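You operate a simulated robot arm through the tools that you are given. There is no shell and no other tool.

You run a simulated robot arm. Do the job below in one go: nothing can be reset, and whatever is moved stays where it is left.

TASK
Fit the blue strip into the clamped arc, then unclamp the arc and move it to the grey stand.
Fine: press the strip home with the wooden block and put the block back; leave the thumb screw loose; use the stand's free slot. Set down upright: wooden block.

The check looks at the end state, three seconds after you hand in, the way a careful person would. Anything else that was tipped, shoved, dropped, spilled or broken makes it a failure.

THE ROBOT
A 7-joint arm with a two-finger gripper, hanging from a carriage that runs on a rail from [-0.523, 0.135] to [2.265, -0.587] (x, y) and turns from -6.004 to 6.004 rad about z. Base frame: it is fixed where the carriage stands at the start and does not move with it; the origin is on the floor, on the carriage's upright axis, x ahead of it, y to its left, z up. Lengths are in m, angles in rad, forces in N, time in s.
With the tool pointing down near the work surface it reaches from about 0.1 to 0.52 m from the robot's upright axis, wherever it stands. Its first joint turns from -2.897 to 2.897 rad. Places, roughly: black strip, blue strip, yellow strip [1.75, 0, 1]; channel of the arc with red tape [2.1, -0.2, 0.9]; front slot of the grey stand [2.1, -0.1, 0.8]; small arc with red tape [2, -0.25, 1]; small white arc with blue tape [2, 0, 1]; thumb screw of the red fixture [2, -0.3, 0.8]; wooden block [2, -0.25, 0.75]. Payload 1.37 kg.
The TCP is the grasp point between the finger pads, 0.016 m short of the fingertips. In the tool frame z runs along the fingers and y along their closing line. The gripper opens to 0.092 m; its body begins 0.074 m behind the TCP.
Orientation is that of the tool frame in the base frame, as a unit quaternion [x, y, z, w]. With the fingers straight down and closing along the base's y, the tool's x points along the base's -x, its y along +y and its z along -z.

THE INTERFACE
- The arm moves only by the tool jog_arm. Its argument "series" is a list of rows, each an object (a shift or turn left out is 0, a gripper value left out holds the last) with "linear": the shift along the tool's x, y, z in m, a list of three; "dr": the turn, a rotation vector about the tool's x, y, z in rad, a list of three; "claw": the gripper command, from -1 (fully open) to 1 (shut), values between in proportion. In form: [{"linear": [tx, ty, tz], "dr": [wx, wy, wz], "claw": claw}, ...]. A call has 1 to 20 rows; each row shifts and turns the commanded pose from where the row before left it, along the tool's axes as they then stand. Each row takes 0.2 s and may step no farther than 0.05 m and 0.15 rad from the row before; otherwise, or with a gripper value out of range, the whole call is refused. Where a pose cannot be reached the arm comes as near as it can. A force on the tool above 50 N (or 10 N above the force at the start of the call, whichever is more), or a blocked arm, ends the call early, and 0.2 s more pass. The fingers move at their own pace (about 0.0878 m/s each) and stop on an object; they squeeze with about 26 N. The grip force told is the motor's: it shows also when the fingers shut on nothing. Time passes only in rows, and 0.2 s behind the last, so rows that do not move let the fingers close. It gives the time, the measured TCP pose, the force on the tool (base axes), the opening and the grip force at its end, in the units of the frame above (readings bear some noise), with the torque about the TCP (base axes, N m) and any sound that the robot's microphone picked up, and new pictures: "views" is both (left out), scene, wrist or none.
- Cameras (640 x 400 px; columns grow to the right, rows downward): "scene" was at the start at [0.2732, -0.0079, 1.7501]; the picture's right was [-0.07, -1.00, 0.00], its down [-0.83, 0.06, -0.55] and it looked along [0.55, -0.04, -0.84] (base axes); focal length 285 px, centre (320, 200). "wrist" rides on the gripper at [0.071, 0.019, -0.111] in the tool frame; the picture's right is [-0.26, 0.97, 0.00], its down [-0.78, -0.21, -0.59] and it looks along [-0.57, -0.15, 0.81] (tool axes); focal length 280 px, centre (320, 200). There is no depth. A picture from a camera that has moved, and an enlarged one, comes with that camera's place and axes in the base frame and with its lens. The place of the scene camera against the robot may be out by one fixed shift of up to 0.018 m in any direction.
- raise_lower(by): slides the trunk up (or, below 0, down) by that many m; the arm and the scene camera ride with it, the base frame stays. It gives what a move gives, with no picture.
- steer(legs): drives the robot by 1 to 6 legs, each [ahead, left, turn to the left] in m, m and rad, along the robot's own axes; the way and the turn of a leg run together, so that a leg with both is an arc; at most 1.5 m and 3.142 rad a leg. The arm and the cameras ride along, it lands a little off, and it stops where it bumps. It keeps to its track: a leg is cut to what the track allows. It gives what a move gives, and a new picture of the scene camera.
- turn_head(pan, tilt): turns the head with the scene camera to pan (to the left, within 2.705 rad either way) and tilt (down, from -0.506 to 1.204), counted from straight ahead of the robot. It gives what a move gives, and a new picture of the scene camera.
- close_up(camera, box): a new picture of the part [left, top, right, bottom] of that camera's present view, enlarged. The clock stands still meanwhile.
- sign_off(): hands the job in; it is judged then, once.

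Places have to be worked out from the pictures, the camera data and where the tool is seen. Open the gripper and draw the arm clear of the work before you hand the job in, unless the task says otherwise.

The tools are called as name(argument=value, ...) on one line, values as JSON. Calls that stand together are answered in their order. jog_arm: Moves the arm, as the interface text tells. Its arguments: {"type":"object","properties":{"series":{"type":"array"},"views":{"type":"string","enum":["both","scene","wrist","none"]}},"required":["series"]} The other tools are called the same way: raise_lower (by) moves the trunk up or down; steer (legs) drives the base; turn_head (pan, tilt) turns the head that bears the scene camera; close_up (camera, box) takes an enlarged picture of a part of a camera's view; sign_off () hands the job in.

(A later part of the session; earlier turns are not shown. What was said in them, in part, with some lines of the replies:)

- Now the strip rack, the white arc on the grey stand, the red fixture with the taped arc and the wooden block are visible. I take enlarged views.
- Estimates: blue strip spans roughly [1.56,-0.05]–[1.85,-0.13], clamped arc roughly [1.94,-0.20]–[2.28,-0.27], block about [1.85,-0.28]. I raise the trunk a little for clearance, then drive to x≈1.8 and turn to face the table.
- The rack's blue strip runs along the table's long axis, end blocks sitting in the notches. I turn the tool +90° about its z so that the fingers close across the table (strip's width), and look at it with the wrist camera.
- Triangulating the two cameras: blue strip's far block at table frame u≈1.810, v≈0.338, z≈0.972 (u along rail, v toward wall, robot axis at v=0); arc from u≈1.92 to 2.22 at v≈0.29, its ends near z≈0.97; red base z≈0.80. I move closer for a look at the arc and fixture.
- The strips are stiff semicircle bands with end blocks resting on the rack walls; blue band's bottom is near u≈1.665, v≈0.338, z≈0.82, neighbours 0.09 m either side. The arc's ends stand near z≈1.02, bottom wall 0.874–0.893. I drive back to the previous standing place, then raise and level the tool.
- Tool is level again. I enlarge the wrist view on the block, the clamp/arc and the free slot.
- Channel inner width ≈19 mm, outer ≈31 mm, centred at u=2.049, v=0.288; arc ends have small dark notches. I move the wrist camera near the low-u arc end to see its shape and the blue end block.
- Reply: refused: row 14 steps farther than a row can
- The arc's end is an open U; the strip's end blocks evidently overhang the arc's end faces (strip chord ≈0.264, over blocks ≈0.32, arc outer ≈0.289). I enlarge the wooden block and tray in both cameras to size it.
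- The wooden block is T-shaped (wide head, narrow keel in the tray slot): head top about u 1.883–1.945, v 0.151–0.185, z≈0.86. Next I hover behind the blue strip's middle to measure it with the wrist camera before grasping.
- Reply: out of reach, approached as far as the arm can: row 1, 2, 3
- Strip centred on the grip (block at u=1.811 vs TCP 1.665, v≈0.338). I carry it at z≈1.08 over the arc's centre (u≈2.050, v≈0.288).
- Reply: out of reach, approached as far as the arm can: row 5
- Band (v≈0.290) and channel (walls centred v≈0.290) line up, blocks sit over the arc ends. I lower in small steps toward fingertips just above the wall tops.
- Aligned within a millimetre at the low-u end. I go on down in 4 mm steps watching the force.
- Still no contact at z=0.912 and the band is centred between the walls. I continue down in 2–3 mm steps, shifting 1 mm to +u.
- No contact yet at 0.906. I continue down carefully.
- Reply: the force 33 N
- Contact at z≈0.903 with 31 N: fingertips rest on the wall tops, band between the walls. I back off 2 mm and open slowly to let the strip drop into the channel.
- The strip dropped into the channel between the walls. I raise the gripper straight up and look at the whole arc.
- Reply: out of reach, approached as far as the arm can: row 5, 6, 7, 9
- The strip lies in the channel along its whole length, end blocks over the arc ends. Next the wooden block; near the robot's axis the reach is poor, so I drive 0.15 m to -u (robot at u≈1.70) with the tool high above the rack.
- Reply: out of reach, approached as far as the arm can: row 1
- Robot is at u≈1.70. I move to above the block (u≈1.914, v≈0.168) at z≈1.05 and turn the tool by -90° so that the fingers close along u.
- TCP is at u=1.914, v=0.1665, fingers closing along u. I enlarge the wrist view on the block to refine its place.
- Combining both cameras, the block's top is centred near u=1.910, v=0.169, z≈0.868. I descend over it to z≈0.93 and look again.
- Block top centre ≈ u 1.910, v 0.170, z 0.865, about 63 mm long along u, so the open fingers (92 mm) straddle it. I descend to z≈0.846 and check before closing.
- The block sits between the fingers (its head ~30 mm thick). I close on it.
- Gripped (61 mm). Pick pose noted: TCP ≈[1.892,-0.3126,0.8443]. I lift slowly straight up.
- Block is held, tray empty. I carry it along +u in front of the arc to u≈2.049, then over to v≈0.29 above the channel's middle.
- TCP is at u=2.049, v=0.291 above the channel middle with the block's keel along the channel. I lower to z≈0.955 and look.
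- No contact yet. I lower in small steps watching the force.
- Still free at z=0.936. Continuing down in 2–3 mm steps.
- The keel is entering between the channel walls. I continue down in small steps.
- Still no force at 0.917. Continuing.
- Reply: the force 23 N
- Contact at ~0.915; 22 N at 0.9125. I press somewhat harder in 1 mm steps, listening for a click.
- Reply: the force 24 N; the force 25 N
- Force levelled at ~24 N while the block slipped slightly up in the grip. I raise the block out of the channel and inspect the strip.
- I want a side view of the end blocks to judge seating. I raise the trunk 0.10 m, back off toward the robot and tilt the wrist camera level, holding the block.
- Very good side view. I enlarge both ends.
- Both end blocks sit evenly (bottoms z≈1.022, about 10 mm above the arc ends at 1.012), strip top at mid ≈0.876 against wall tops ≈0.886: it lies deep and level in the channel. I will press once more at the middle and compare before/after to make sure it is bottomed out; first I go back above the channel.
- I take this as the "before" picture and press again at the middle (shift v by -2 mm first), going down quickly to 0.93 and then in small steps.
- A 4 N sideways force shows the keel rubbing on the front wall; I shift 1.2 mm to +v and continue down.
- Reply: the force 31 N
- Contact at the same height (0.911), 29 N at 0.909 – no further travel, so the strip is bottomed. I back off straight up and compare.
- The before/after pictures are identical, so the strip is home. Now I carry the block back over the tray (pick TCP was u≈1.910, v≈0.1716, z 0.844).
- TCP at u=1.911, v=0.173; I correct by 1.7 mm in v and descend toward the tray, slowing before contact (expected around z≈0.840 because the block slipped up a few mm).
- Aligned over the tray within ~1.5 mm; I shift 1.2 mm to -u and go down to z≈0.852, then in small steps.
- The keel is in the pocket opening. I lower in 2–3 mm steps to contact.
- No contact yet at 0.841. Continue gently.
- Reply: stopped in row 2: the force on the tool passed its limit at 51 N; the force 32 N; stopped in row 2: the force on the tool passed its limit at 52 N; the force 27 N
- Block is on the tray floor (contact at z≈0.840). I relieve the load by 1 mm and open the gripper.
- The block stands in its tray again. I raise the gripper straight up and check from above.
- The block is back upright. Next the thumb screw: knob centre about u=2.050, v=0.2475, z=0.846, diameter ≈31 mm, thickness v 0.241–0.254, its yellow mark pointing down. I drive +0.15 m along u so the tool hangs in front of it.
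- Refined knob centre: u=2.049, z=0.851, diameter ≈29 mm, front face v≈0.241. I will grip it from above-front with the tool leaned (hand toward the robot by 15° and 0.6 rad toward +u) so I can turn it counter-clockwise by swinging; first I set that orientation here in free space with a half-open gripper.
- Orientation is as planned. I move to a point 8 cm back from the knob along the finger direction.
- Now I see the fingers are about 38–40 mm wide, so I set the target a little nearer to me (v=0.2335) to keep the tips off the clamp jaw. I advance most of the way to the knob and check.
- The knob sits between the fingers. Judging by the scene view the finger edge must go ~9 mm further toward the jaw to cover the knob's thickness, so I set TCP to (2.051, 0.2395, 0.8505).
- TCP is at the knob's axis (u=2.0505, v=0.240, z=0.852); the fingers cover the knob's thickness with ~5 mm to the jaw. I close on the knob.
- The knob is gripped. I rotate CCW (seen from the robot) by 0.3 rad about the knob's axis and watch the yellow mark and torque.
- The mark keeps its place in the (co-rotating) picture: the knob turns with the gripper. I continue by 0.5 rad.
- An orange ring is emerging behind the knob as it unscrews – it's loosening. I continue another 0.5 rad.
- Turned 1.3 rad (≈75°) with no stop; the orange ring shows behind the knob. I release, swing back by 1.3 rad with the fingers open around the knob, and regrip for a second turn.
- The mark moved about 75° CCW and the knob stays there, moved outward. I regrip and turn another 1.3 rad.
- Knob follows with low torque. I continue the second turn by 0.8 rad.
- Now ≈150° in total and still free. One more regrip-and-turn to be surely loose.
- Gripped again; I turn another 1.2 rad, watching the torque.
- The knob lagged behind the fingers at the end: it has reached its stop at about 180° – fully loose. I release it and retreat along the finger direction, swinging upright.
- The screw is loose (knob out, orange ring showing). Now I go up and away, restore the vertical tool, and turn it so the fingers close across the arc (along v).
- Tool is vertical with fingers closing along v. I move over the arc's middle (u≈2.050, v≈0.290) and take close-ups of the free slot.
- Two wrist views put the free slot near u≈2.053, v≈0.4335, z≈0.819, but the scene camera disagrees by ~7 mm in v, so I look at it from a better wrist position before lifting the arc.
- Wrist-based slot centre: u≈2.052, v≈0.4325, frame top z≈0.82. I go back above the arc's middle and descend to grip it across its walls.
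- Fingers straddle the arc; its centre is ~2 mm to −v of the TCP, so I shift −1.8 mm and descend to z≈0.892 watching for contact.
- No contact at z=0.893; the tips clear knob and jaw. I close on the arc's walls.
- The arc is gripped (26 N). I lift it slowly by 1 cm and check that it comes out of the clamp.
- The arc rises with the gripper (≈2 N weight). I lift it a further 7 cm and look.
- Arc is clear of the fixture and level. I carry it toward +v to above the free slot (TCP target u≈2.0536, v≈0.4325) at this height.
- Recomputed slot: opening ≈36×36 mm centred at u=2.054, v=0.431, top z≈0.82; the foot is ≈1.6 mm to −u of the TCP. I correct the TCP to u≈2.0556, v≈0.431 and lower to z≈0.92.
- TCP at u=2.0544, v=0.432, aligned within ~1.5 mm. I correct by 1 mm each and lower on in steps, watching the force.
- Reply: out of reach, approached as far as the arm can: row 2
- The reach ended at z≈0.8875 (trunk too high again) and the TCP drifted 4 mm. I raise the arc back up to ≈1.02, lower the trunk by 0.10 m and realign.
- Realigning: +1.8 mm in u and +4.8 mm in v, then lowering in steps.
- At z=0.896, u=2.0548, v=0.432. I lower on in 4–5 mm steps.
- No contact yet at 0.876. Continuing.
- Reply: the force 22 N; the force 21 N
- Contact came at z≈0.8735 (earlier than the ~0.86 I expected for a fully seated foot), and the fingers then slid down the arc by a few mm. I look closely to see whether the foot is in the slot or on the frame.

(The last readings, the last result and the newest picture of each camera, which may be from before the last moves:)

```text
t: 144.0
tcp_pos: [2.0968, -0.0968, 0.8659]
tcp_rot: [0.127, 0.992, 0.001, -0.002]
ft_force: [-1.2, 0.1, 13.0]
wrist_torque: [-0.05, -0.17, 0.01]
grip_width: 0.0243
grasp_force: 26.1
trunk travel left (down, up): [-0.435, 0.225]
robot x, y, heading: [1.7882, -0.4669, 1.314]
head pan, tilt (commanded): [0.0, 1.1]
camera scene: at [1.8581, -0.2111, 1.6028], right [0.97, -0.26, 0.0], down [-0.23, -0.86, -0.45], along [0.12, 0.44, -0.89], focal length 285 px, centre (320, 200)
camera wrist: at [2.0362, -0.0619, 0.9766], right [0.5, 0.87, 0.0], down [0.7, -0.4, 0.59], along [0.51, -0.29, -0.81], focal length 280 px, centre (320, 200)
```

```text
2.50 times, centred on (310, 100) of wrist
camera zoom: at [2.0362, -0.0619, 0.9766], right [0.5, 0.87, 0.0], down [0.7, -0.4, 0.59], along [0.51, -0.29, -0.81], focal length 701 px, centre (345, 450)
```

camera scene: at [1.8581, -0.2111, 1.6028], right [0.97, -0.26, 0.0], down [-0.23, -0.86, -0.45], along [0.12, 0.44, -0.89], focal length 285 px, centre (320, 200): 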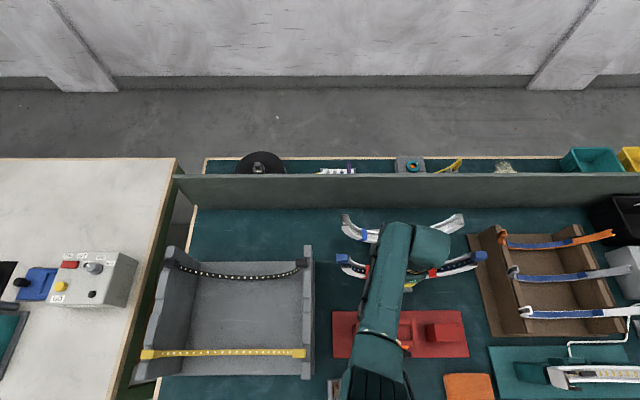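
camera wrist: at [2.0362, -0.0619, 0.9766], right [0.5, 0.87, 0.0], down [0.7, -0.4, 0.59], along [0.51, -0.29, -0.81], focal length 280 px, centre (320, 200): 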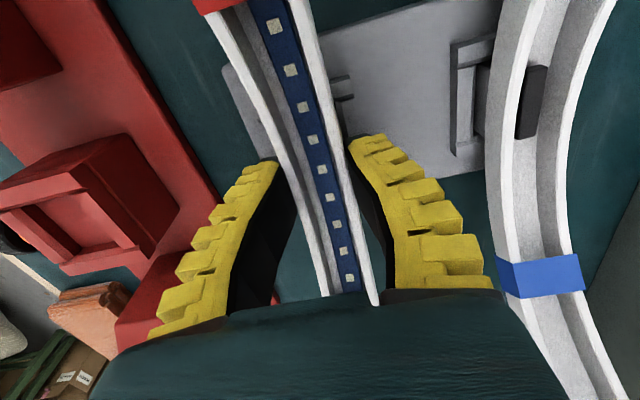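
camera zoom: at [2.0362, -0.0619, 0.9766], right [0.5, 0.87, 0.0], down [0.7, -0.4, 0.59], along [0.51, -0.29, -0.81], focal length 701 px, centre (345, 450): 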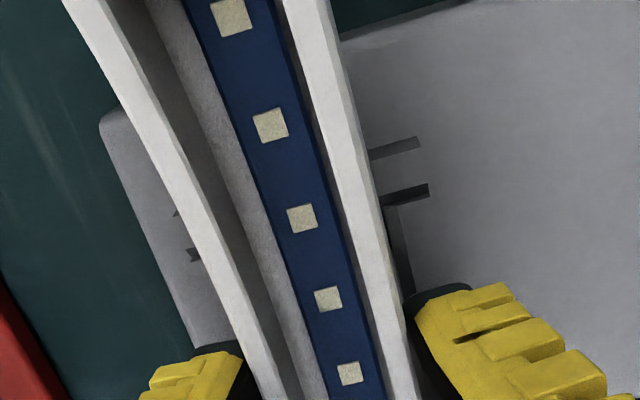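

I compare heights of my arc and the blue-taped arc (same stand) by enlarging their ends.

close_up(camera="scene", box=[335, 205, 385, 280])

close_up(camera="scene", box=[435, 205, 495, 280])

```text
5.33 times, centred on (360, 242) of scene
camera zoom: at [1.8581, -0.2111, 1.6028], right [0.97, -0.26, 0.0], down [-0.23, -0.86, -0.45], along [0.12, 0.44, -0.89], focal length 1520 px, centre (107, -27)
```

zoom: 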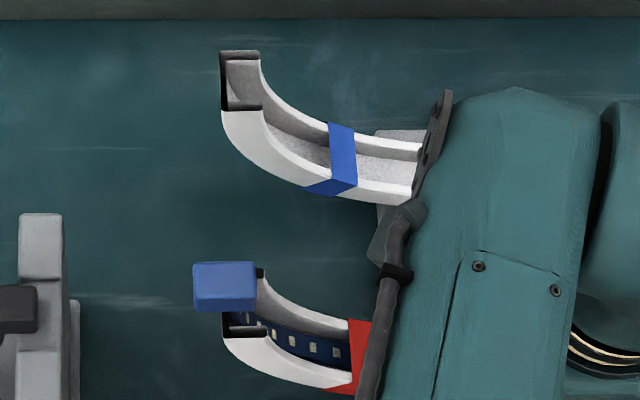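

```text
5.33 times, centred on (465, 242) of scene
camera zoom: at [1.8581, -0.2111, 1.6028], right [0.97, -0.26, 0.0], down [-0.23, -0.86, -0.45], along [0.12, 0.44, -0.89], focal length 1520 px, centre (-453, -27)
```

zoom: 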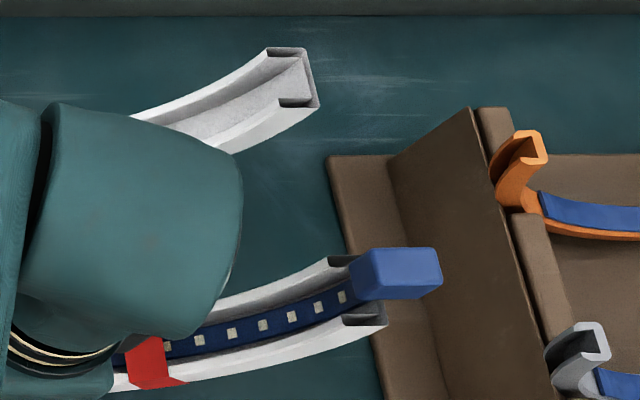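

Scene and wrist views show the arc rolled ~3° (high-u end up) and the torque puts the contact at the foot's +u edge: the foot is ~2 mm too far to +u and caught on that frame bar. I lift 5 mm, level the arc by +0.05 rad about v, and shift 2 mm to −u.

jog_arm(series=[{"linear": [0, 0, -0.003]}, {"linear": [0, 0, -0.004]}, {"linear": [0.002, -0.0005, 0], "dr": [0, 0.05, 0]}, {}])

close_up(camera="scene", box=[335, 205, 385, 280])

close_up(camera="scene", box=[435, 205, 495, 280])

close_up(camera="wrist", box=[180, 0, 460, 200])

```text
t: 145.0
tcp_pos: [2.0949, -0.1003, 0.8718]
tcp_rot: [0.126, 0.992, 0.003, -0.027]
ft_force: [-0.9, -0.5, -2.5]
wrist_torque: [0.03, 0.02, 0.0]
grip_width: 0.0213
grasp_force: 25.8
trunk travel left (down, up): [-0.435, 0.225]
robot x, y, heading: [1.7855, -0.4643, 1.315]
head pan, tilt (commanded): [0.0, 1.1]
camera scene: at [1.8579, -0.2115, 1.6027], right [0.97, -0.26, 0.0], down [-0.23, -0.86, -0.45], along [0.12, 0.44, -0.89], focal length 285 px, centre (320, 200)
camera wrist: at [2.0388, -0.0653, 0.9859], right [0.49, 0.87, -0.02], down [0.73, -0.41, 0.55], along [0.47, -0.28, -0.84], focal length 280 px, centre (320, 200)
```

scene: 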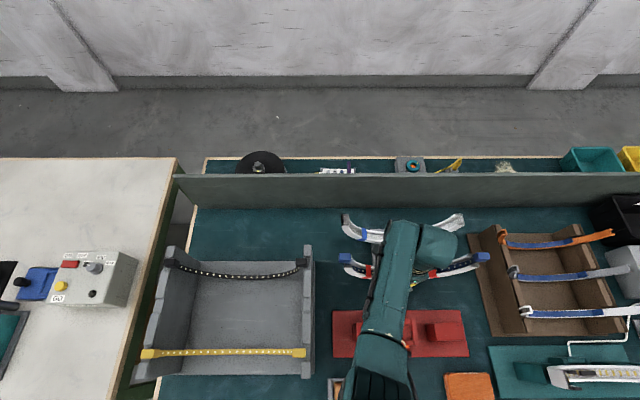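
wrist: 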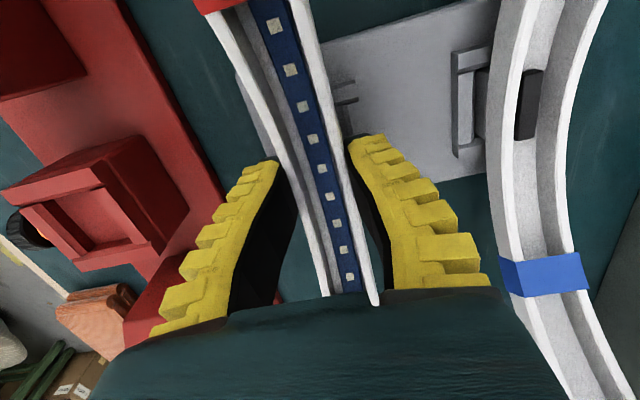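

```text
5.33 times, centred on (360, 242) of scene
camera zoom: at [1.8579, -0.2115, 1.6027], right [0.97, -0.26, 0.0], down [-0.23, -0.86, -0.45], along [0.12, 0.44, -0.89], focal length 1520 px, centre (107, -27)
```

zoom: 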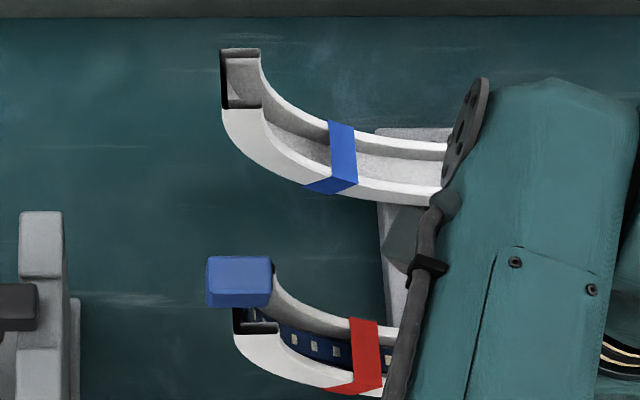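

```text
5.33 times, centred on (465, 242) of scene
camera zoom: at [1.8579, -0.2115, 1.6027], right [0.97, -0.26, 0.0], down [-0.23, -0.86, -0.45], along [0.12, 0.44, -0.89], focal length 1520 px, centre (-453, -27)
```

zoom: 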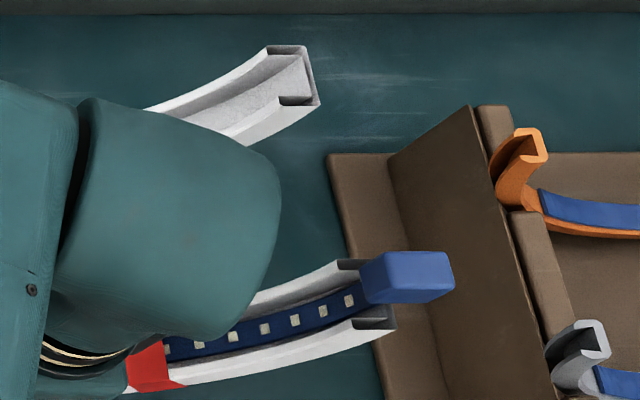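

```text
2.00 times, centred on (320, 100) of wrist
camera zoom: at [2.0388, -0.0653, 0.9859], right [0.49, 0.87, -0.02], down [0.73, -0.41, 0.55], along [0.47, -0.28, -0.84], focal length 561 px, centre (320, 400)
```

zoom: 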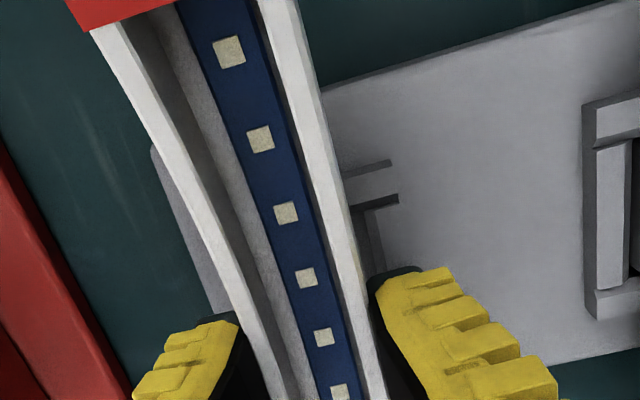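

The arc is level again and in line (u) with the blue-taped arc. I lower in small steps, first 1 mm to +v.

jog_arm(series=[{"linear": [0, 0.001, 0.002]}, {"linear": [0, 0, 0.002]}], views="none")

jog_arm(series=[{"linear": [0, 0, 0.002]}, {"linear": [0, 0, 0.002]}], views="none")

```text
t: 145.6
tcp_pos: [2.0954, -0.0991, 0.8688]
tcp_rot: [0.127, 0.992, 0.002, -0.027]
ft_force: [-0.2, -0.1, -2.3]
wrist_torque: [-0.03, 0.05, -0.01]
grip_width: 0.0212
grasp_force: 26.4
trunk travel left (down, up): [-0.435, 0.225]
robot x, y, heading: [1.7808, -0.4622, 1.313]
head pan, tilt (commanded): [0.0, 1.1]
```

```text
t: 146.2
tcp_pos: [2.0963, -0.0971, 0.8664]
tcp_rot: [0.127, 0.992, 0.004, -0.028]
ft_force: [-0.3, 0.2, -1.2]
wrist_torque: [0.02, 0.01, 0.02]
grip_width: 0.0213
grasp_force: 25.7
trunk travel left (down, up): [-0.435, 0.225]
robot x, y, heading: [1.7882, -0.4688, 1.309]
head pan, tilt (commanded): [0.0, 1.1]
```

No contact yet at 0.866. Continuing down.

jog_arm(series=[{"linear": [0, 0, 0.002]}, {"linear": [0, 0, 0.001]}], views="none")

jog_arm(series=[{"linear": [0, 0, 0.002]}, {}], views="none")

```text
t: 146.8
tcp_pos: [2.0948, -0.0982, 0.8606]
tcp_rot: [0.126, 0.992, 0.004, -0.027]
ft_force: [0.7, 0.7, -1.6]
wrist_torque: [0.02, 0.03, 0.01]
grip_width: 0.021
grasp_force: 26.1
trunk travel left (down, up): [-0.435, 0.225]
robot x, y, heading: [1.7882, -0.463, 1.315]
head pan, tilt (commanded): [0.0, 1.1]
```

```text
t: 147.4
tcp_pos: [2.0951, -0.0979, 0.8596]
tcp_rot: [0.127, 0.992, 0.003, -0.026]
ft_force: [-0.2, 0.3, -1.5]
wrist_torque: [0.01, 0.01, 0.03]
grip_width: 0.0212
grasp_force: 26.0
trunk travel left (down, up): [-0.435, 0.225]
robot x, y, heading: [1.7859, -0.4633, 1.314]
head pan, tilt (commanded): [0.0, 1.1]
```

It passed the earlier contact height by 6 mm without force: the foot is entering the slot. I continue to the bottom.

jog_arm(series=[{"linear": [0, 0, 0.002]}, {"linear": [0, 0, 0.001]}], views="none")

jog_arm(series=[{"linear": [0, 0, 0.002]}, {}], views="none")

jog_arm(series=[{"linear": [0, 0, 0.002]}, {}])

close_up(camera="wrist", box=[180, 0, 460, 200])

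```text
t: 148.0
tcp_pos: [2.0948, -0.0964, 0.8576]
tcp_rot: [0.127, 0.992, 0.004, -0.026]
ft_force: [-2.7, -5.2, 12.4]
wrist_torque: [0.03, 0.38, 0.02]
grip_width: 0.0236
grasp_force: 25.8
trunk travel left (down, up): [-0.435, 0.225]
robot x, y, heading: [1.7866, -0.4647, 1.309]
head pan, tilt (commanded): [0.0, 1.1]
```

```text
t: 148.6
tcp_pos: [2.0956, -0.0975, 0.8561]
tcp_rot: [0.126, 0.992, 0.004, -0.026]
ft_force: [-3.8, -6.7, 20.5]
wrist_torque: [-0.06, 0.3, -0.03]
grip_width: 0.0269
grasp_force: 26.4
trunk travel left (down, up): [-0.435, 0.225]
robot x, y, heading: [1.7873, -0.464, 1.32]
head pan, tilt (commanded): [0.0, 1.1]
```

```text
t: 149.2
tcp_pos: [2.0957, -0.0977, 0.8535]
tcp_rot: [0.126, 0.992, 0.004, -0.026]
ft_force: [-2.7, -5.2, 23.3]
wrist_torque: [-0.07, -0.02, -0.04]
grip_width: 0.029
grasp_force: 25.9
trunk travel left (down, up): [-0.435, 0.225]
robot x, y, heading: [1.7858, -0.4623, 1.311]
head pan, tilt (commanded): [0.0, 1.1]
camera scene: at [1.8582, -0.2115, 1.6028], right [0.97, -0.26, 0.0], down [-0.23, -0.86, -0.45], along [0.12, 0.44, -0.89], focal length 285 px, centre (320, 200)
camera wrist: at [2.0395, -0.0627, 0.9672], right [0.49, 0.87, -0.01], down [0.73, -0.41, 0.55], along [0.47, -0.28, -0.84], focal length 280 px, centre (320, 200)
```

scene: 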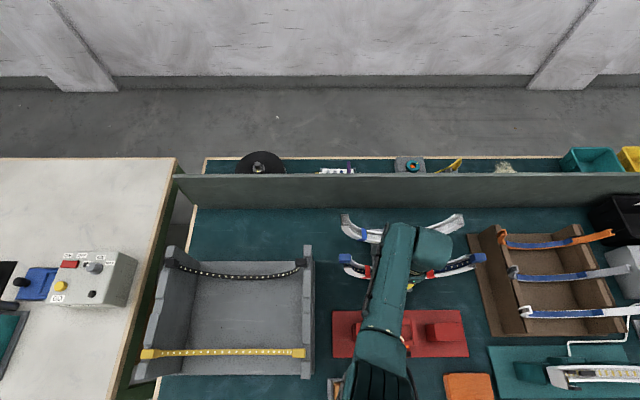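
wrist: 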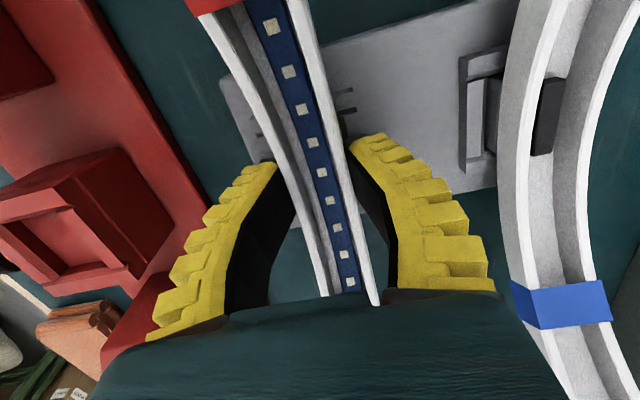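

```text
2.00 times, centred on (320, 100) of wrist
camera zoom: at [2.0395, -0.0627, 0.9672], right [0.49, 0.87, -0.01], down [0.73, -0.41, 0.55], along [0.47, -0.28, -0.84], focal length 561 px, centre (320, 400)
```

zoom: 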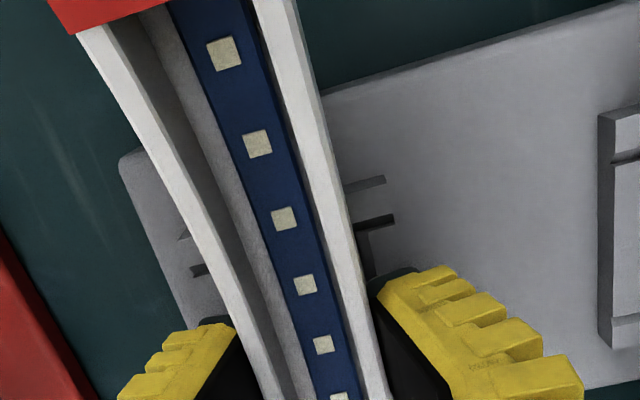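

New contact at z≈0.858, i.e. the arc sits 8 mm lower than at the first contact. I compare heights with the blue-taped arc again.

close_up(camera="scene", box=[335, 205, 385, 280])

close_up(camera="scene", box=[435, 205, 495, 280])

```text
5.33 times, centred on (360, 242) of scene
camera zoom: at [1.8582, -0.2115, 1.6028], right [0.97, -0.26, 0.0], down [-0.23, -0.86, -0.45], along [0.12, 0.44, -0.89], focal length 1520 px, centre (107, -27)
```

zoom: 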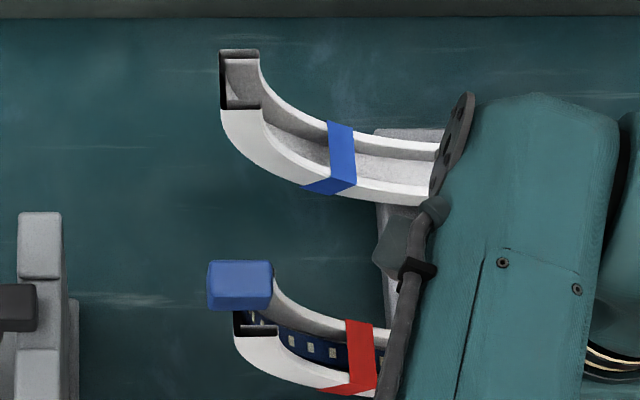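

```text
5.33 times, centred on (465, 242) of scene
camera zoom: at [1.8582, -0.2115, 1.6028], right [0.97, -0.26, 0.0], down [-0.23, -0.86, -0.45], along [0.12, 0.44, -0.89], focal length 1520 px, centre (-453, -27)
```

zoom: 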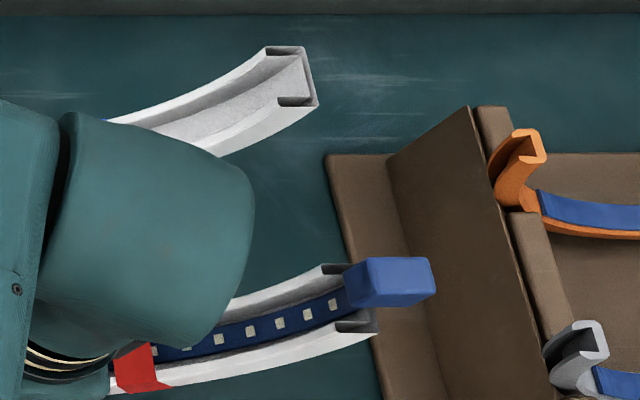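

Both arcs now stand at the same height (0.979 vs 0.981) and mine is level: the foot is seated in the free slot. I relieve the load and open the gripper gently.

jog_arm(series=[{"linear": [0, 0, -0.002]}, {"claw": 0.4}, {"claw": 0.2}, {"claw": 0.0}, {"claw": -0.15}, {"claw": -0.15}])

close_up(camera="wrist", box=[180, 0, 460, 200])

close_up(camera="scene", box=[330, 200, 510, 320])

```text
t: 150.6
tcp_pos: [2.0944, -0.0983, 0.8543]
tcp_rot: [0.126, 0.992, 0.003, -0.026]
ft_force: [-0.3, 0.1, 0.0]
wrist_torque: [0.01, -0.01, 0.01]
grip_width: 0.0558
grasp_force: 2.3
trunk travel left (down, up): [-0.435, 0.225]
robot x, y, heading: [1.7894, -0.4676, 1.313]
head pan, tilt (commanded): [0.0, 1.1]
camera scene: at [1.8579, -0.2115, 1.6027], right [0.97, -0.26, 0.0], down [-0.23, -0.86, -0.45], along [0.12, 0.44, -0.89], focal length 285 px, centre (320, 200)
camera wrist: at [2.039, -0.0631, 0.9685], right [0.49, 0.87, -0.01], down [0.73, -0.41, 0.55], along [0.47, -0.28, -0.84], focal length 280 px, centre (320, 200)
```

scene: 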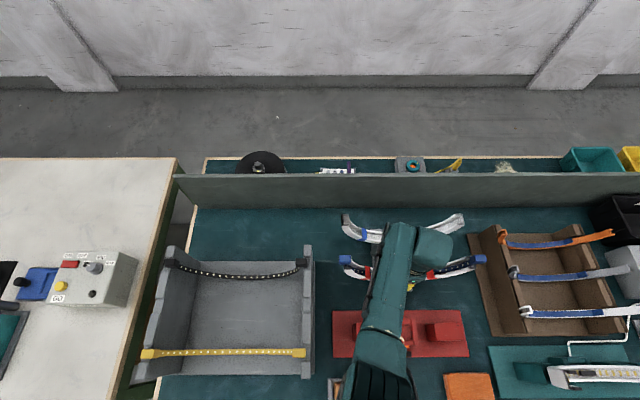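
wrist: 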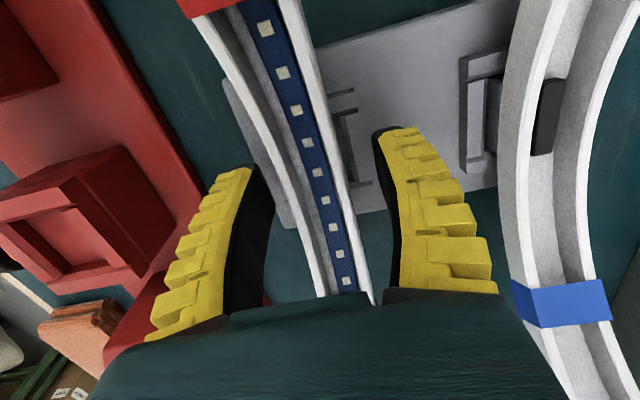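

```text
2.00 times, centred on (320, 100) of wrist
camera zoom: at [2.039, -0.0631, 0.9685], right [0.49, 0.87, -0.01], down [0.73, -0.41, 0.55], along [0.47, -0.28, -0.84], focal length 561 px, centre (320, 400)
```

zoom: 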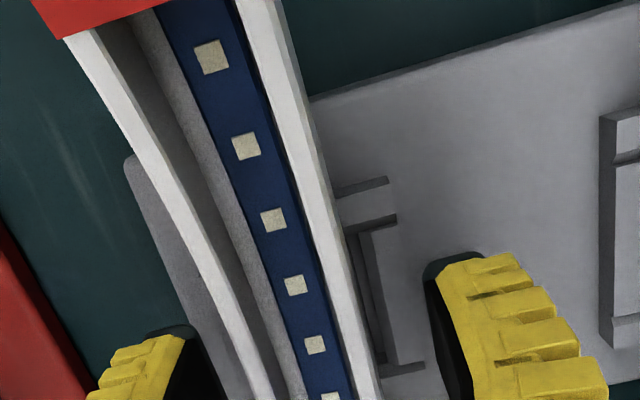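

```text
3.33 times, centred on (420, 260) of scene
camera zoom: at [1.8579, -0.2115, 1.6027], right [0.97, -0.26, 0.0], down [-0.23, -0.86, -0.45], along [0.12, 0.44, -0.89], focal length 950 px, centre (-13, 0)
```

zoom: 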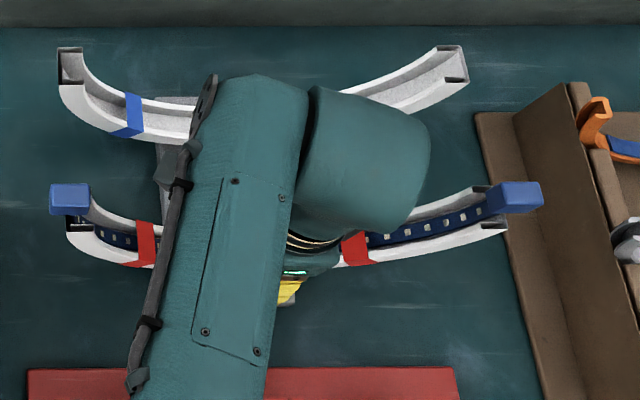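

The arc stands by itself on the stand. I undo the small tilt and raise the open gripper straight up and away.

jog_arm(series=[{"dr": [0, -0.05, 0]}, {"linear": [0, 0, -0.015]}, {"linear": [0, 0, -0.03]}, {"linear": [0, 0, -0.04]}, {"linear": [0, 0, -0.04]}, {"linear": [0, 0, -0.04]}])

close_up(camera="wrist", box=[180, 0, 460, 200])

close_up(camera="scene", box=[330, 200, 510, 320])

```text
t: 152.0
tcp_pos: [2.0952, -0.098, 1.0219]
tcp_rot: [0.126, 0.992, 0.0, -0.001]
ft_force: [0.0, 0.3, 0.5]
wrist_torque: [0.01, 0.0, -0.02]
grip_width: 0.0556
grasp_force: 1.6
trunk travel left (down, up): [-0.435, 0.225]
robot x, y, heading: [1.7887, -0.4604, 1.314]
head pan, tilt (commanded): [0.0, 1.1]
camera scene: at [1.858, -0.2115, 1.6027], right [0.97, -0.26, 0.0], down [-0.23, -0.86, -0.45], along [0.12, 0.44, -0.89], focal length 285 px, centre (320, 200)
camera wrist: at [2.0335, -0.0626, 1.1329], right [0.5, 0.87, 0.0], down [0.7, -0.4, 0.59], along [0.51, -0.29, -0.81], focal length 280 px, centre (320, 200)
```

scene: 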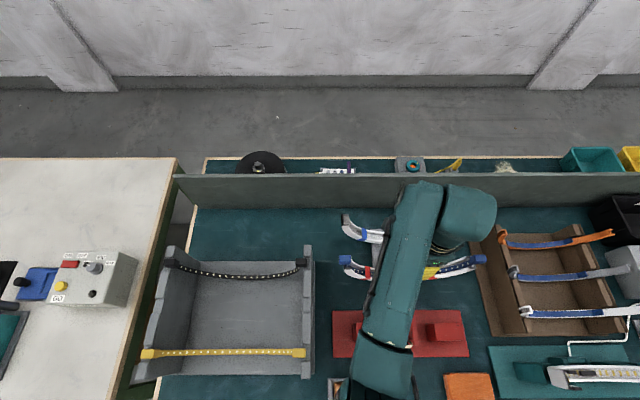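
wrist: 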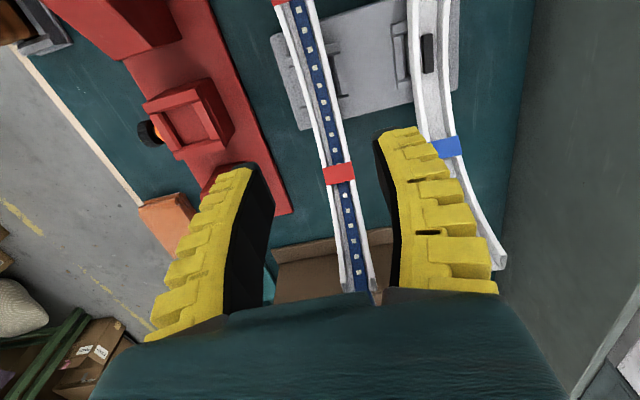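

```text
2.00 times, centred on (320, 100) of wrist
camera zoom: at [2.0335, -0.0626, 1.1329], right [0.5, 0.87, 0.0], down [0.7, -0.4, 0.59], along [0.51, -0.29, -0.81], focal length 561 px, centre (320, 400)
```

zoom: 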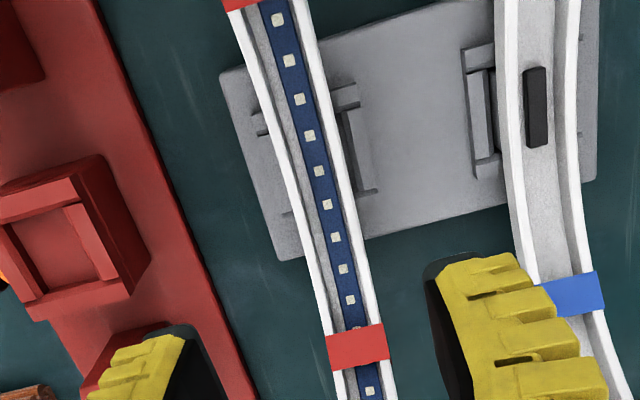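

```text
3.33 times, centred on (420, 260) of scene
camera zoom: at [1.858, -0.2115, 1.6027], right [0.97, -0.26, 0.0], down [-0.23, -0.86, -0.45], along [0.12, 0.44, -0.89], focal length 950 px, centre (-13, 0)
```

zoom: 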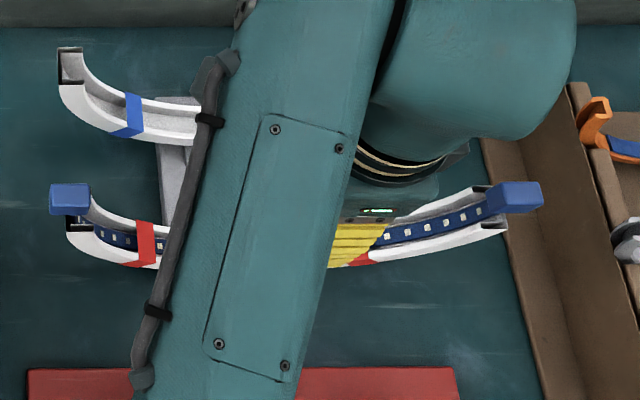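

The arc stands on the stand. I back out toward me and turn/tilt the wrist camera for a side view to verify the foot in the slot and the strip.

jog_arm(series=[{"linear": [0, -0.045, 0]}, {"linear": [0, -0.045, 0]}, {"linear": [0, -0.045, 0]}, {"dr": [0, 0, -0.15]}, {"dr": [0, 0, -0.15]}, {"dr": [0, 0, -0.15]}, {"dr": [0, 0, -0.15]}, {"dr": [0, 0, -0.15]}, {"dr": [0, 0, -0.15]}, {"dr": [0, 0, -0.15]}, {"dr": [0, 0, -0.15]}, {"dr": [0, 0, -0.15]}, {"dr": [0, 0, -0.15]}, {"dr": [0, 0, -0.0708]}, {"dr": [0, -0.15, 0]}, {"dr": [0, -0.15, 0]}, {"dr": [0, -0.15, 0]}, {"dr": [0, -0.15, 0]}])

close_up(camera="wrist", box=[120, 0, 480, 220])

close_up(camera="scene", box=[330, 200, 510, 320])

```text
t: 155.8
tcp_pos: [2.062, -0.2287, 1.0202]
tcp_rot: [-0.584, 0.755, 0.183, 0.234]
ft_force: [0.1, 0.4, 0.3]
wrist_torque: [-0.01, 0.03, 0.0]
grip_width: 0.0558
grasp_force: 2.1
trunk travel left (down, up): [-0.435, 0.225]
robot x, y, heading: [1.783, -0.464, 1.312]
head pan, tilt (commanded): [0.0, 1.1]
camera scene: at [1.858, -0.2114, 1.6028], right [0.97, -0.26, 0.0], down [-0.23, -0.86, -0.45], along [0.12, 0.44, -0.89], focal length 285 px, centre (320, 200)
camera wrist: at [2.0141, -0.3415, 1.0702], right [-0.88, 0.45, 0.15], down [0.29, 0.25, 0.93], along [0.38, 0.86, -0.34], focal length 280 px, centre (320, 200)
```

scene: 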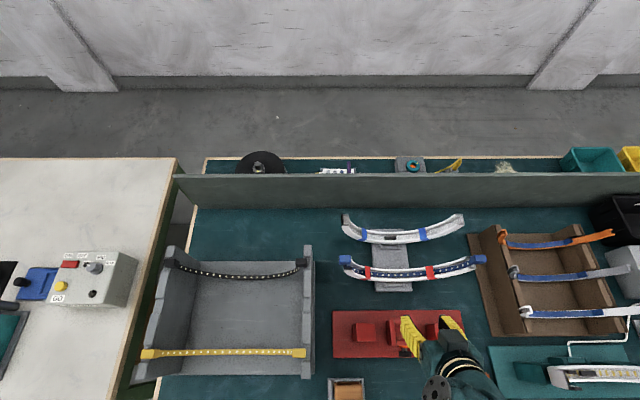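
wrist: 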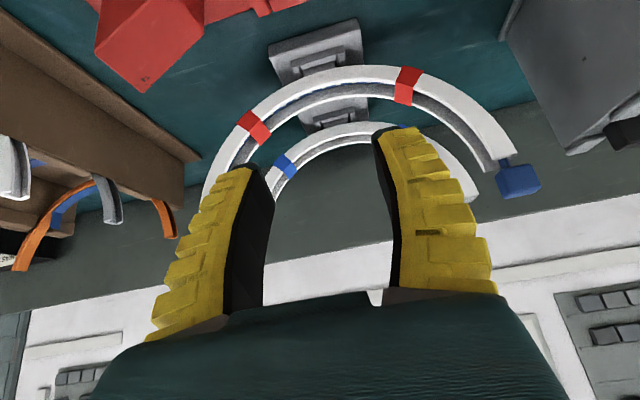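

```text
1.78 times, centred on (300, 110) of wrist
camera zoom: at [2.0141, -0.3415, 1.0702], right [-0.88, 0.45, 0.15], down [0.29, 0.25, 0.93], along [0.38, 0.86, -0.34], focal length 498 px, centre (356, 360)
```

zoom: 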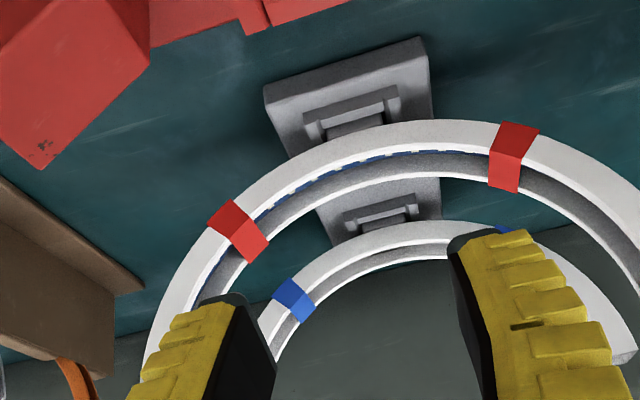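

```text
3.33 times, centred on (420, 260) of scene
camera zoom: at [1.858, -0.2114, 1.6028], right [0.97, -0.26, 0.0], down [-0.23, -0.86, -0.45], along [0.12, 0.44, -0.89], focal length 950 px, centre (-13, 0)
```

zoom: 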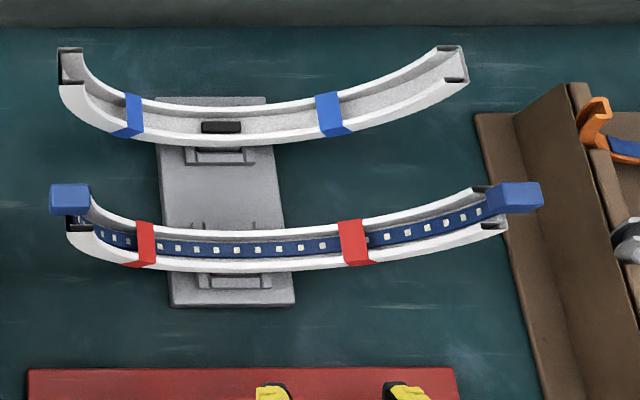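

Both arcs now stand alike on the stand. I enlarge the slot region to compare the seating of both feet.

close_up(camera="wrist", box=[250, 10, 390, 140])

close_up(camera="scene", box=[360, 220, 430, 300])

```text
3.08 times, centred on (320, 75) of wrist
camera zoom: at [2.0141, -0.3415, 1.0702], right [-0.88, 0.45, 0.15], down [0.29, 0.25, 0.93], along [0.38, 0.86, -0.34], focal length 863 px, centre (320, 585)
```

zoom: 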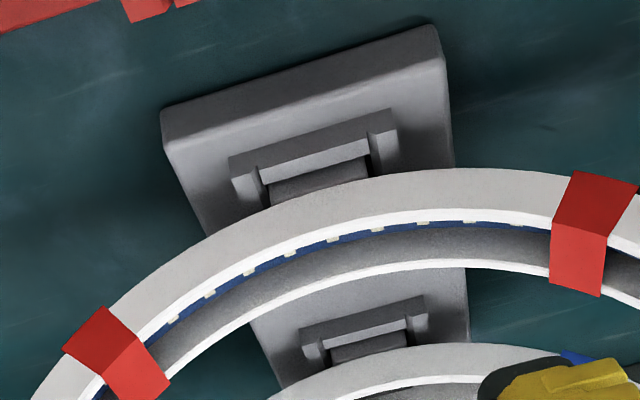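

```text
5.00 times, centred on (395, 260) of scene
camera zoom: at [1.858, -0.2114, 1.6028], right [0.97, -0.26, 0.0], down [-0.23, -0.86, -0.45], along [0.12, 0.44, -0.89], focal length 1425 px, centre (-55, -100)
```

zoom: 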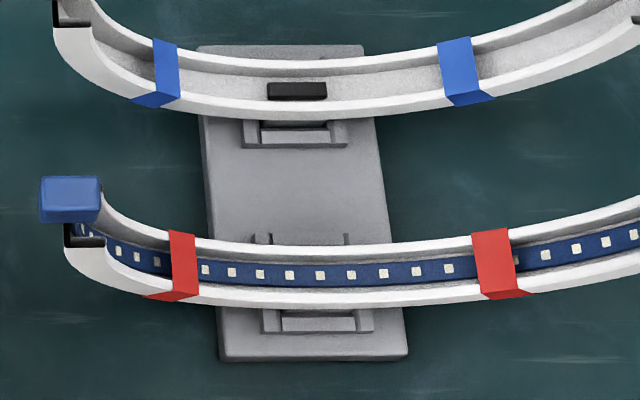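

Both feet sit alike in their slots. To be sure the strip is truly home I want to know whether the black piece in the channel floor (visible in the empty blue-taped arc) is raised; I look at that arc from above with the wrist camera.

jog_arm(series=[{"dr": [0, 0.15, 0]}, {"dr": [0, 0.15, 0]}, {"dr": [0, 0.15, 0]}, {"dr": [0, 0.15, 0]}, {"linear": [-0.04, 0, 0]}, {"linear": [-0.04, 0, 0]}, {"linear": [-0.04, 0, 0]}], views="wrist")

close_up(camera="wrist", box=[290, 120, 390, 200])

close_up(camera="wrist", box=[230, 20, 430, 180])

```text
t: 157.4
tcp_pos: [2.0906, -0.1111, 1.0202]
tcp_rot: [-0.612, 0.791, 0.001, -0.002]
ft_force: [0.5, -0.3, -0.3]
wrist_torque: [0.05, -0.02, -0.03]
grip_width: 0.0555
grasp_force: 2.0
trunk travel left (down, up): [-0.435, 0.225]
robot x, y, heading: [1.7852, -0.4599, 1.31]
head pan, tilt (commanded): [0.0, 1.1]
camera wrist: at [2.0561, -0.1751, 1.1301], right [-0.87, 0.5, 0.0], down [0.4, 0.7, 0.59], along [0.29, 0.51, -0.81], focal length 280 px, centre (320, 200)
```

wrist: 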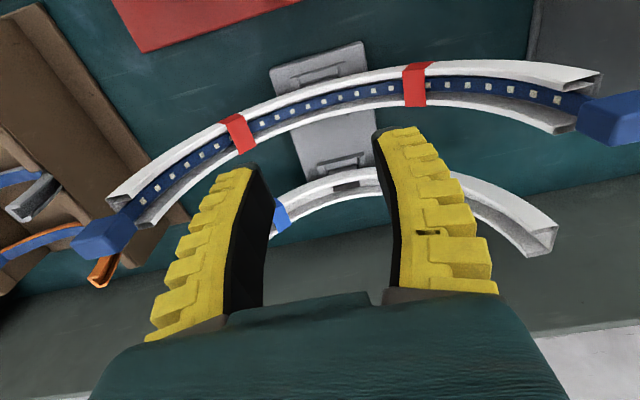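

```text
5.00 times, centred on (340, 160) of wrist
camera zoom: at [2.0561, -0.1751, 1.1301], right [-0.87, 0.5, 0.0], down [0.4, 0.7, 0.59], along [0.29, 0.51, -0.81], focal length 1402 px, centre (220, 400)
```

zoom: 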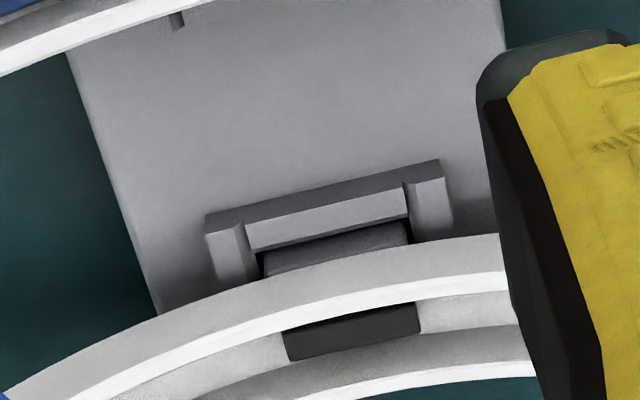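

```text
2.50 times, centred on (330, 100) of wrist
camera zoom: at [2.0561, -0.1751, 1.1301], right [-0.87, 0.5, 0.0], down [0.4, 0.7, 0.59], along [0.29, 0.51, -0.81], focal length 701 px, centre (295, 450)
```

zoom: 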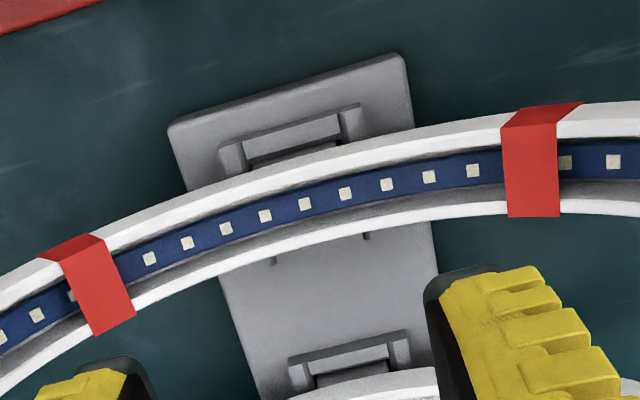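

I enlarge the black piece further.

close_up(camera="wrist", box=[325, 170, 365, 200])

close_up(camera="scene", box=[375, 225, 405, 250])

```text
13.33 times, centred on (345, 185) of wrist
camera zoom: at [2.0561, -0.1751, 1.1301], right [-0.87, 0.5, 0.0], down [0.4, 0.7, 0.59], along [0.29, 0.51, -0.81], focal length 3738 px, centre (-13, 400)
```

zoom: 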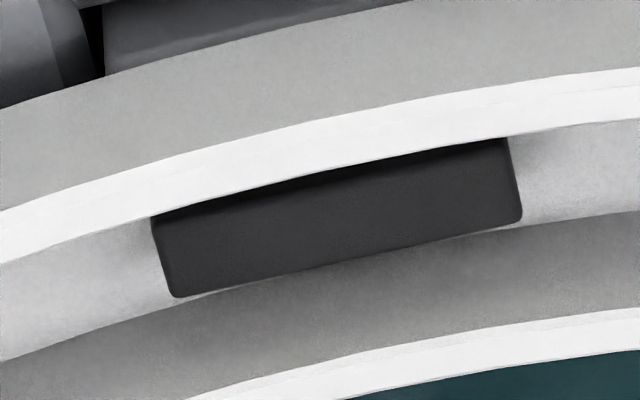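

```text
16.00 times, centred on (390, 238) of scene
camera zoom: at [1.8579, -0.2117, 1.6027], right [0.97, -0.26, 0.0], down [-0.23, -0.86, -0.45], along [0.12, 0.44, -0.89], focal length 4561 px, centre (-800, -400)
```

zoom: 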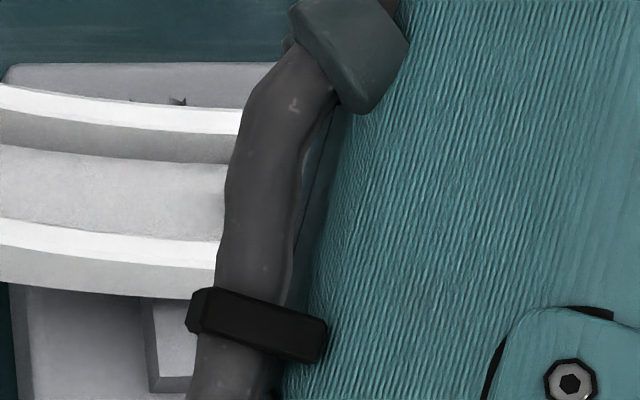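

The black piece is flush with the floor, and my strip covers the floor with only its own thickness showing – it is seated. Now I withdraw the arm toward me, open the gripper fully, and check everything with the scene camera.

jog_arm(series=[{"linear": [0.045, 0, 0]}, {"linear": [0.045, 0, 0]}, {"linear": [0.045, 0, 0]}, {"linear": [0.045, 0, 0]}, {"linear": [0.045, 0, 0]}, {"linear": [0.03, 0, 0], "claw": -1}, {"claw": -1}], views="none")

raise_lower(by=0.15)

jog_arm(series=[{}])

close_up(camera="scene", box=[310, 210, 510, 400])

close_up(camera="scene", box=[160, 240, 370, 400])

```text
t: 159.0
tcp_pos: [2.0291, -0.3593, 1.0207]
tcp_rot: [-0.612, 0.791, 0.001, -0.002]
ft_force: [-0.2, -1.6, -0.3]
wrist_torque: [0.03, 0.02, 0.03]
grip_width: 0.0919
grasp_force: 0.0
trunk travel left (down, up): [-0.435, 0.225]
robot x, y, heading: [1.7844, -0.4629, 1.311]
head pan, tilt (commanded): [0.0, 1.1]
```

```text
t: 160.8
tcp_pos: [2.0292, -0.3573, 1.1705]
tcp_rot: [-0.612, 0.791, 0.001, -0.001]
ft_force: [0.5, -0.5, 0.8]
wrist_torque: [0.0, 0.0, -0.04]
grip_width: 0.092
grasp_force: 0.0
trunk travel left (down, up): [-0.585, 0.075]
robot x, y, heading: [1.7889, -0.4633, 1.313]
head pan, tilt (commanded): [0.0, 1.1]
```

```text
t: 161.2
tcp_pos: [2.0282, -0.3589, 1.1702]
tcp_rot: [-0.613, 0.79, 0.001, -0.001]
ft_force: [0.7, -0.4, -0.5]
wrist_torque: [0.0, 0.0, 0.0]
grip_width: 0.0917
grasp_force: 0.0
trunk travel left (down, up): [-0.585, 0.075]
robot x, y, heading: [1.7838, -0.4609, 1.31]
head pan, tilt (commanded): [0.0, 1.1]
camera scene: at [1.8579, -0.2115, 1.7527], right [0.97, -0.26, 0.0], down [-0.23, -0.86, -0.45], along [0.12, 0.44, -0.89], focal length 285 px, centre (320, 200)
camera wrist: at [1.994, -0.4225, 1.2803], right [-0.87, 0.5, 0.0], down [0.4, 0.7, 0.59], along [0.29, 0.51, -0.81], focal length 280 px, centre (320, 200)
```

scene: 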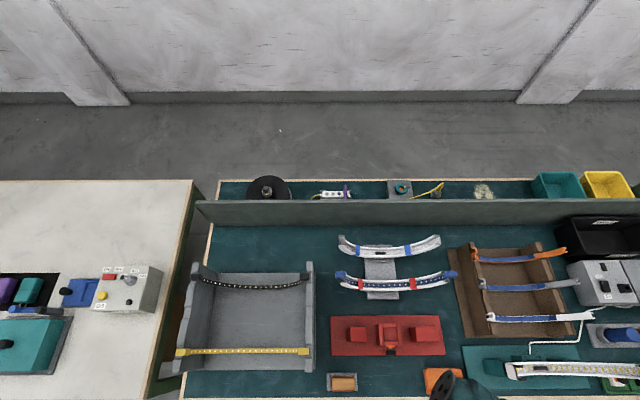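
wrist: 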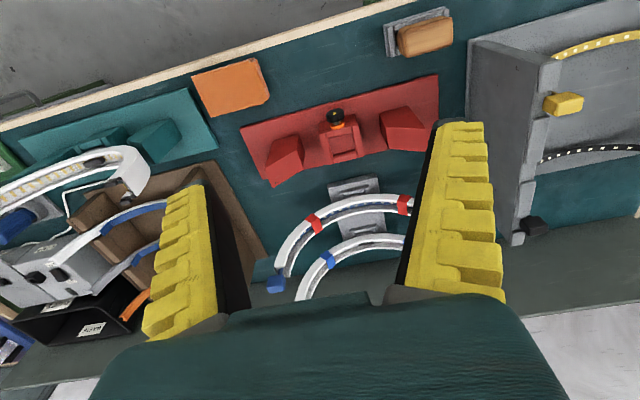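

```text
2.11 times, centred on (410, 305) of scene
camera zoom: at [1.8579, -0.2115, 1.7527], right [0.97, -0.26, 0.0], down [-0.23, -0.86, -0.45], along [0.12, 0.44, -0.89], focal length 600 px, centre (130, -21)
```

zoom: 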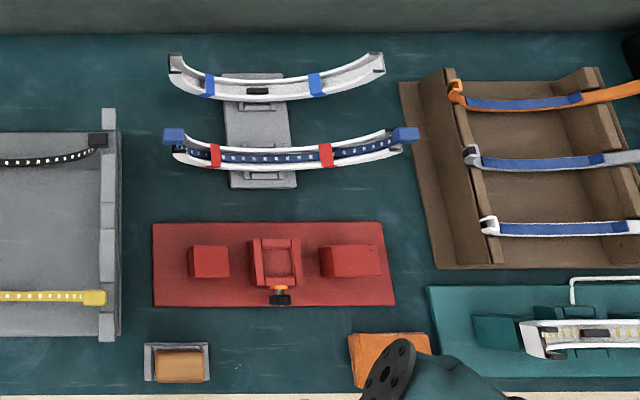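

```text
2.50 times, centred on (265, 320) of scene
camera zoom: at [1.8579, -0.2115, 1.7527], right [0.97, -0.26, 0.0], down [-0.23, -0.86, -0.45], along [0.12, 0.44, -0.89], focal length 713 px, centre (458, -100)
```

zoom: 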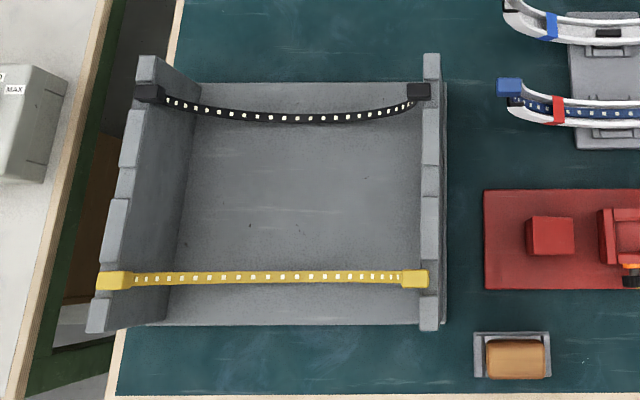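

Everything looks in place: rack and other strips untouched, block upright in its tray, screw loose, arc on the stand. One last enlarged check of the strip's two ends in the arc.

close_up(camera="scene", box=[328, 260, 398, 300])

close_up(camera="scene", box=[395, 260, 465, 300])

close_up(camera="wrist", box=[250, 170, 430, 310])

```text
9.14 times, centred on (363, 280) of scene
camera zoom: at [1.8579, -0.2115, 1.7527], right [0.97, -0.26, 0.0], down [-0.23, -0.86, -0.45], along [0.12, 0.44, -0.89], focal length 2606 px, centre (-73, -531)
```

zoom: 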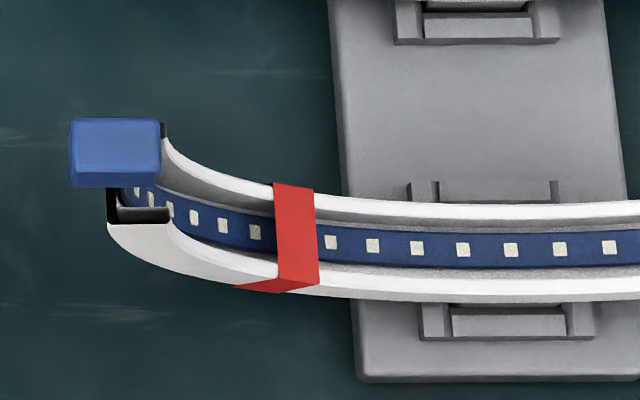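

```text
9.14 times, centred on (430, 280) of scene
camera zoom: at [1.8579, -0.2115, 1.7527], right [0.97, -0.26, 0.0], down [-0.23, -0.86, -0.45], along [0.12, 0.44, -0.89], focal length 2606 px, centre (-686, -531)
```

zoom: 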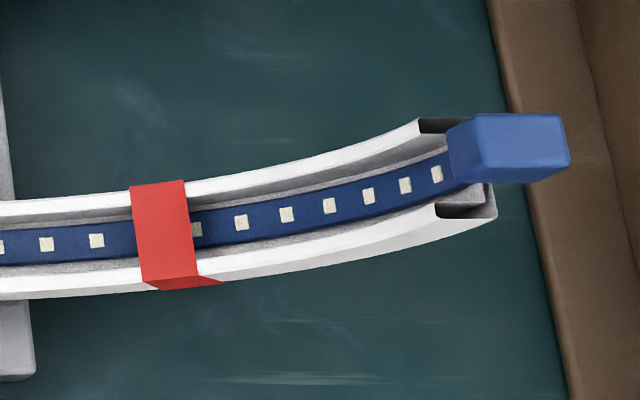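

```text
2.86 times, centred on (340, 240) of wrist
camera zoom: at [1.994, -0.4225, 1.2803], right [-0.87, 0.5, 0.0], down [0.4, 0.7, 0.59], along [0.29, 0.51, -0.81], focal length 801 px, centre (263, 86)
```

zoom: 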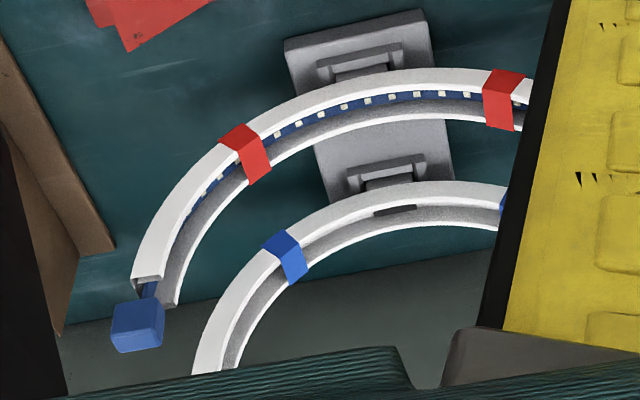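

The strip lies in the channel from end to end, and the arc is level in the stand's free slot. The thumb screw is loose, the block is back upright, and the gripper is open and clear of the work, so I hand the job in.

sign_off()

```text
The job is handed in.
```

I finished the job and handed it in; I haven't seen the result of the check.

- **Strip:** The blue strip lies in the channel from end to end. I pressed it twice at the middle with the wooden block, up to about 29 N. The second press didn't move it, so I took it to be fully home. Its end blocks sit about 10 mm above the arc's ends, the same on both sides.
- **Wooden block:** It is back in its tray, upright.
- **Thumb screw:** I turned it about 180° counter-clockwise to its stop and left it loose.
- **Arc:** It stands level in the stand's free front slot, at the same height as the blue-taped arc behind it. On the first try the foot caught on the slot's frame, so I lifted it, levelled the arc, shifted about 2 mm and seated it.
- **Everything else:** The black and yellow strips and their rack look undisturbed. The gripper is open and the arm is drawn back clear of the work.
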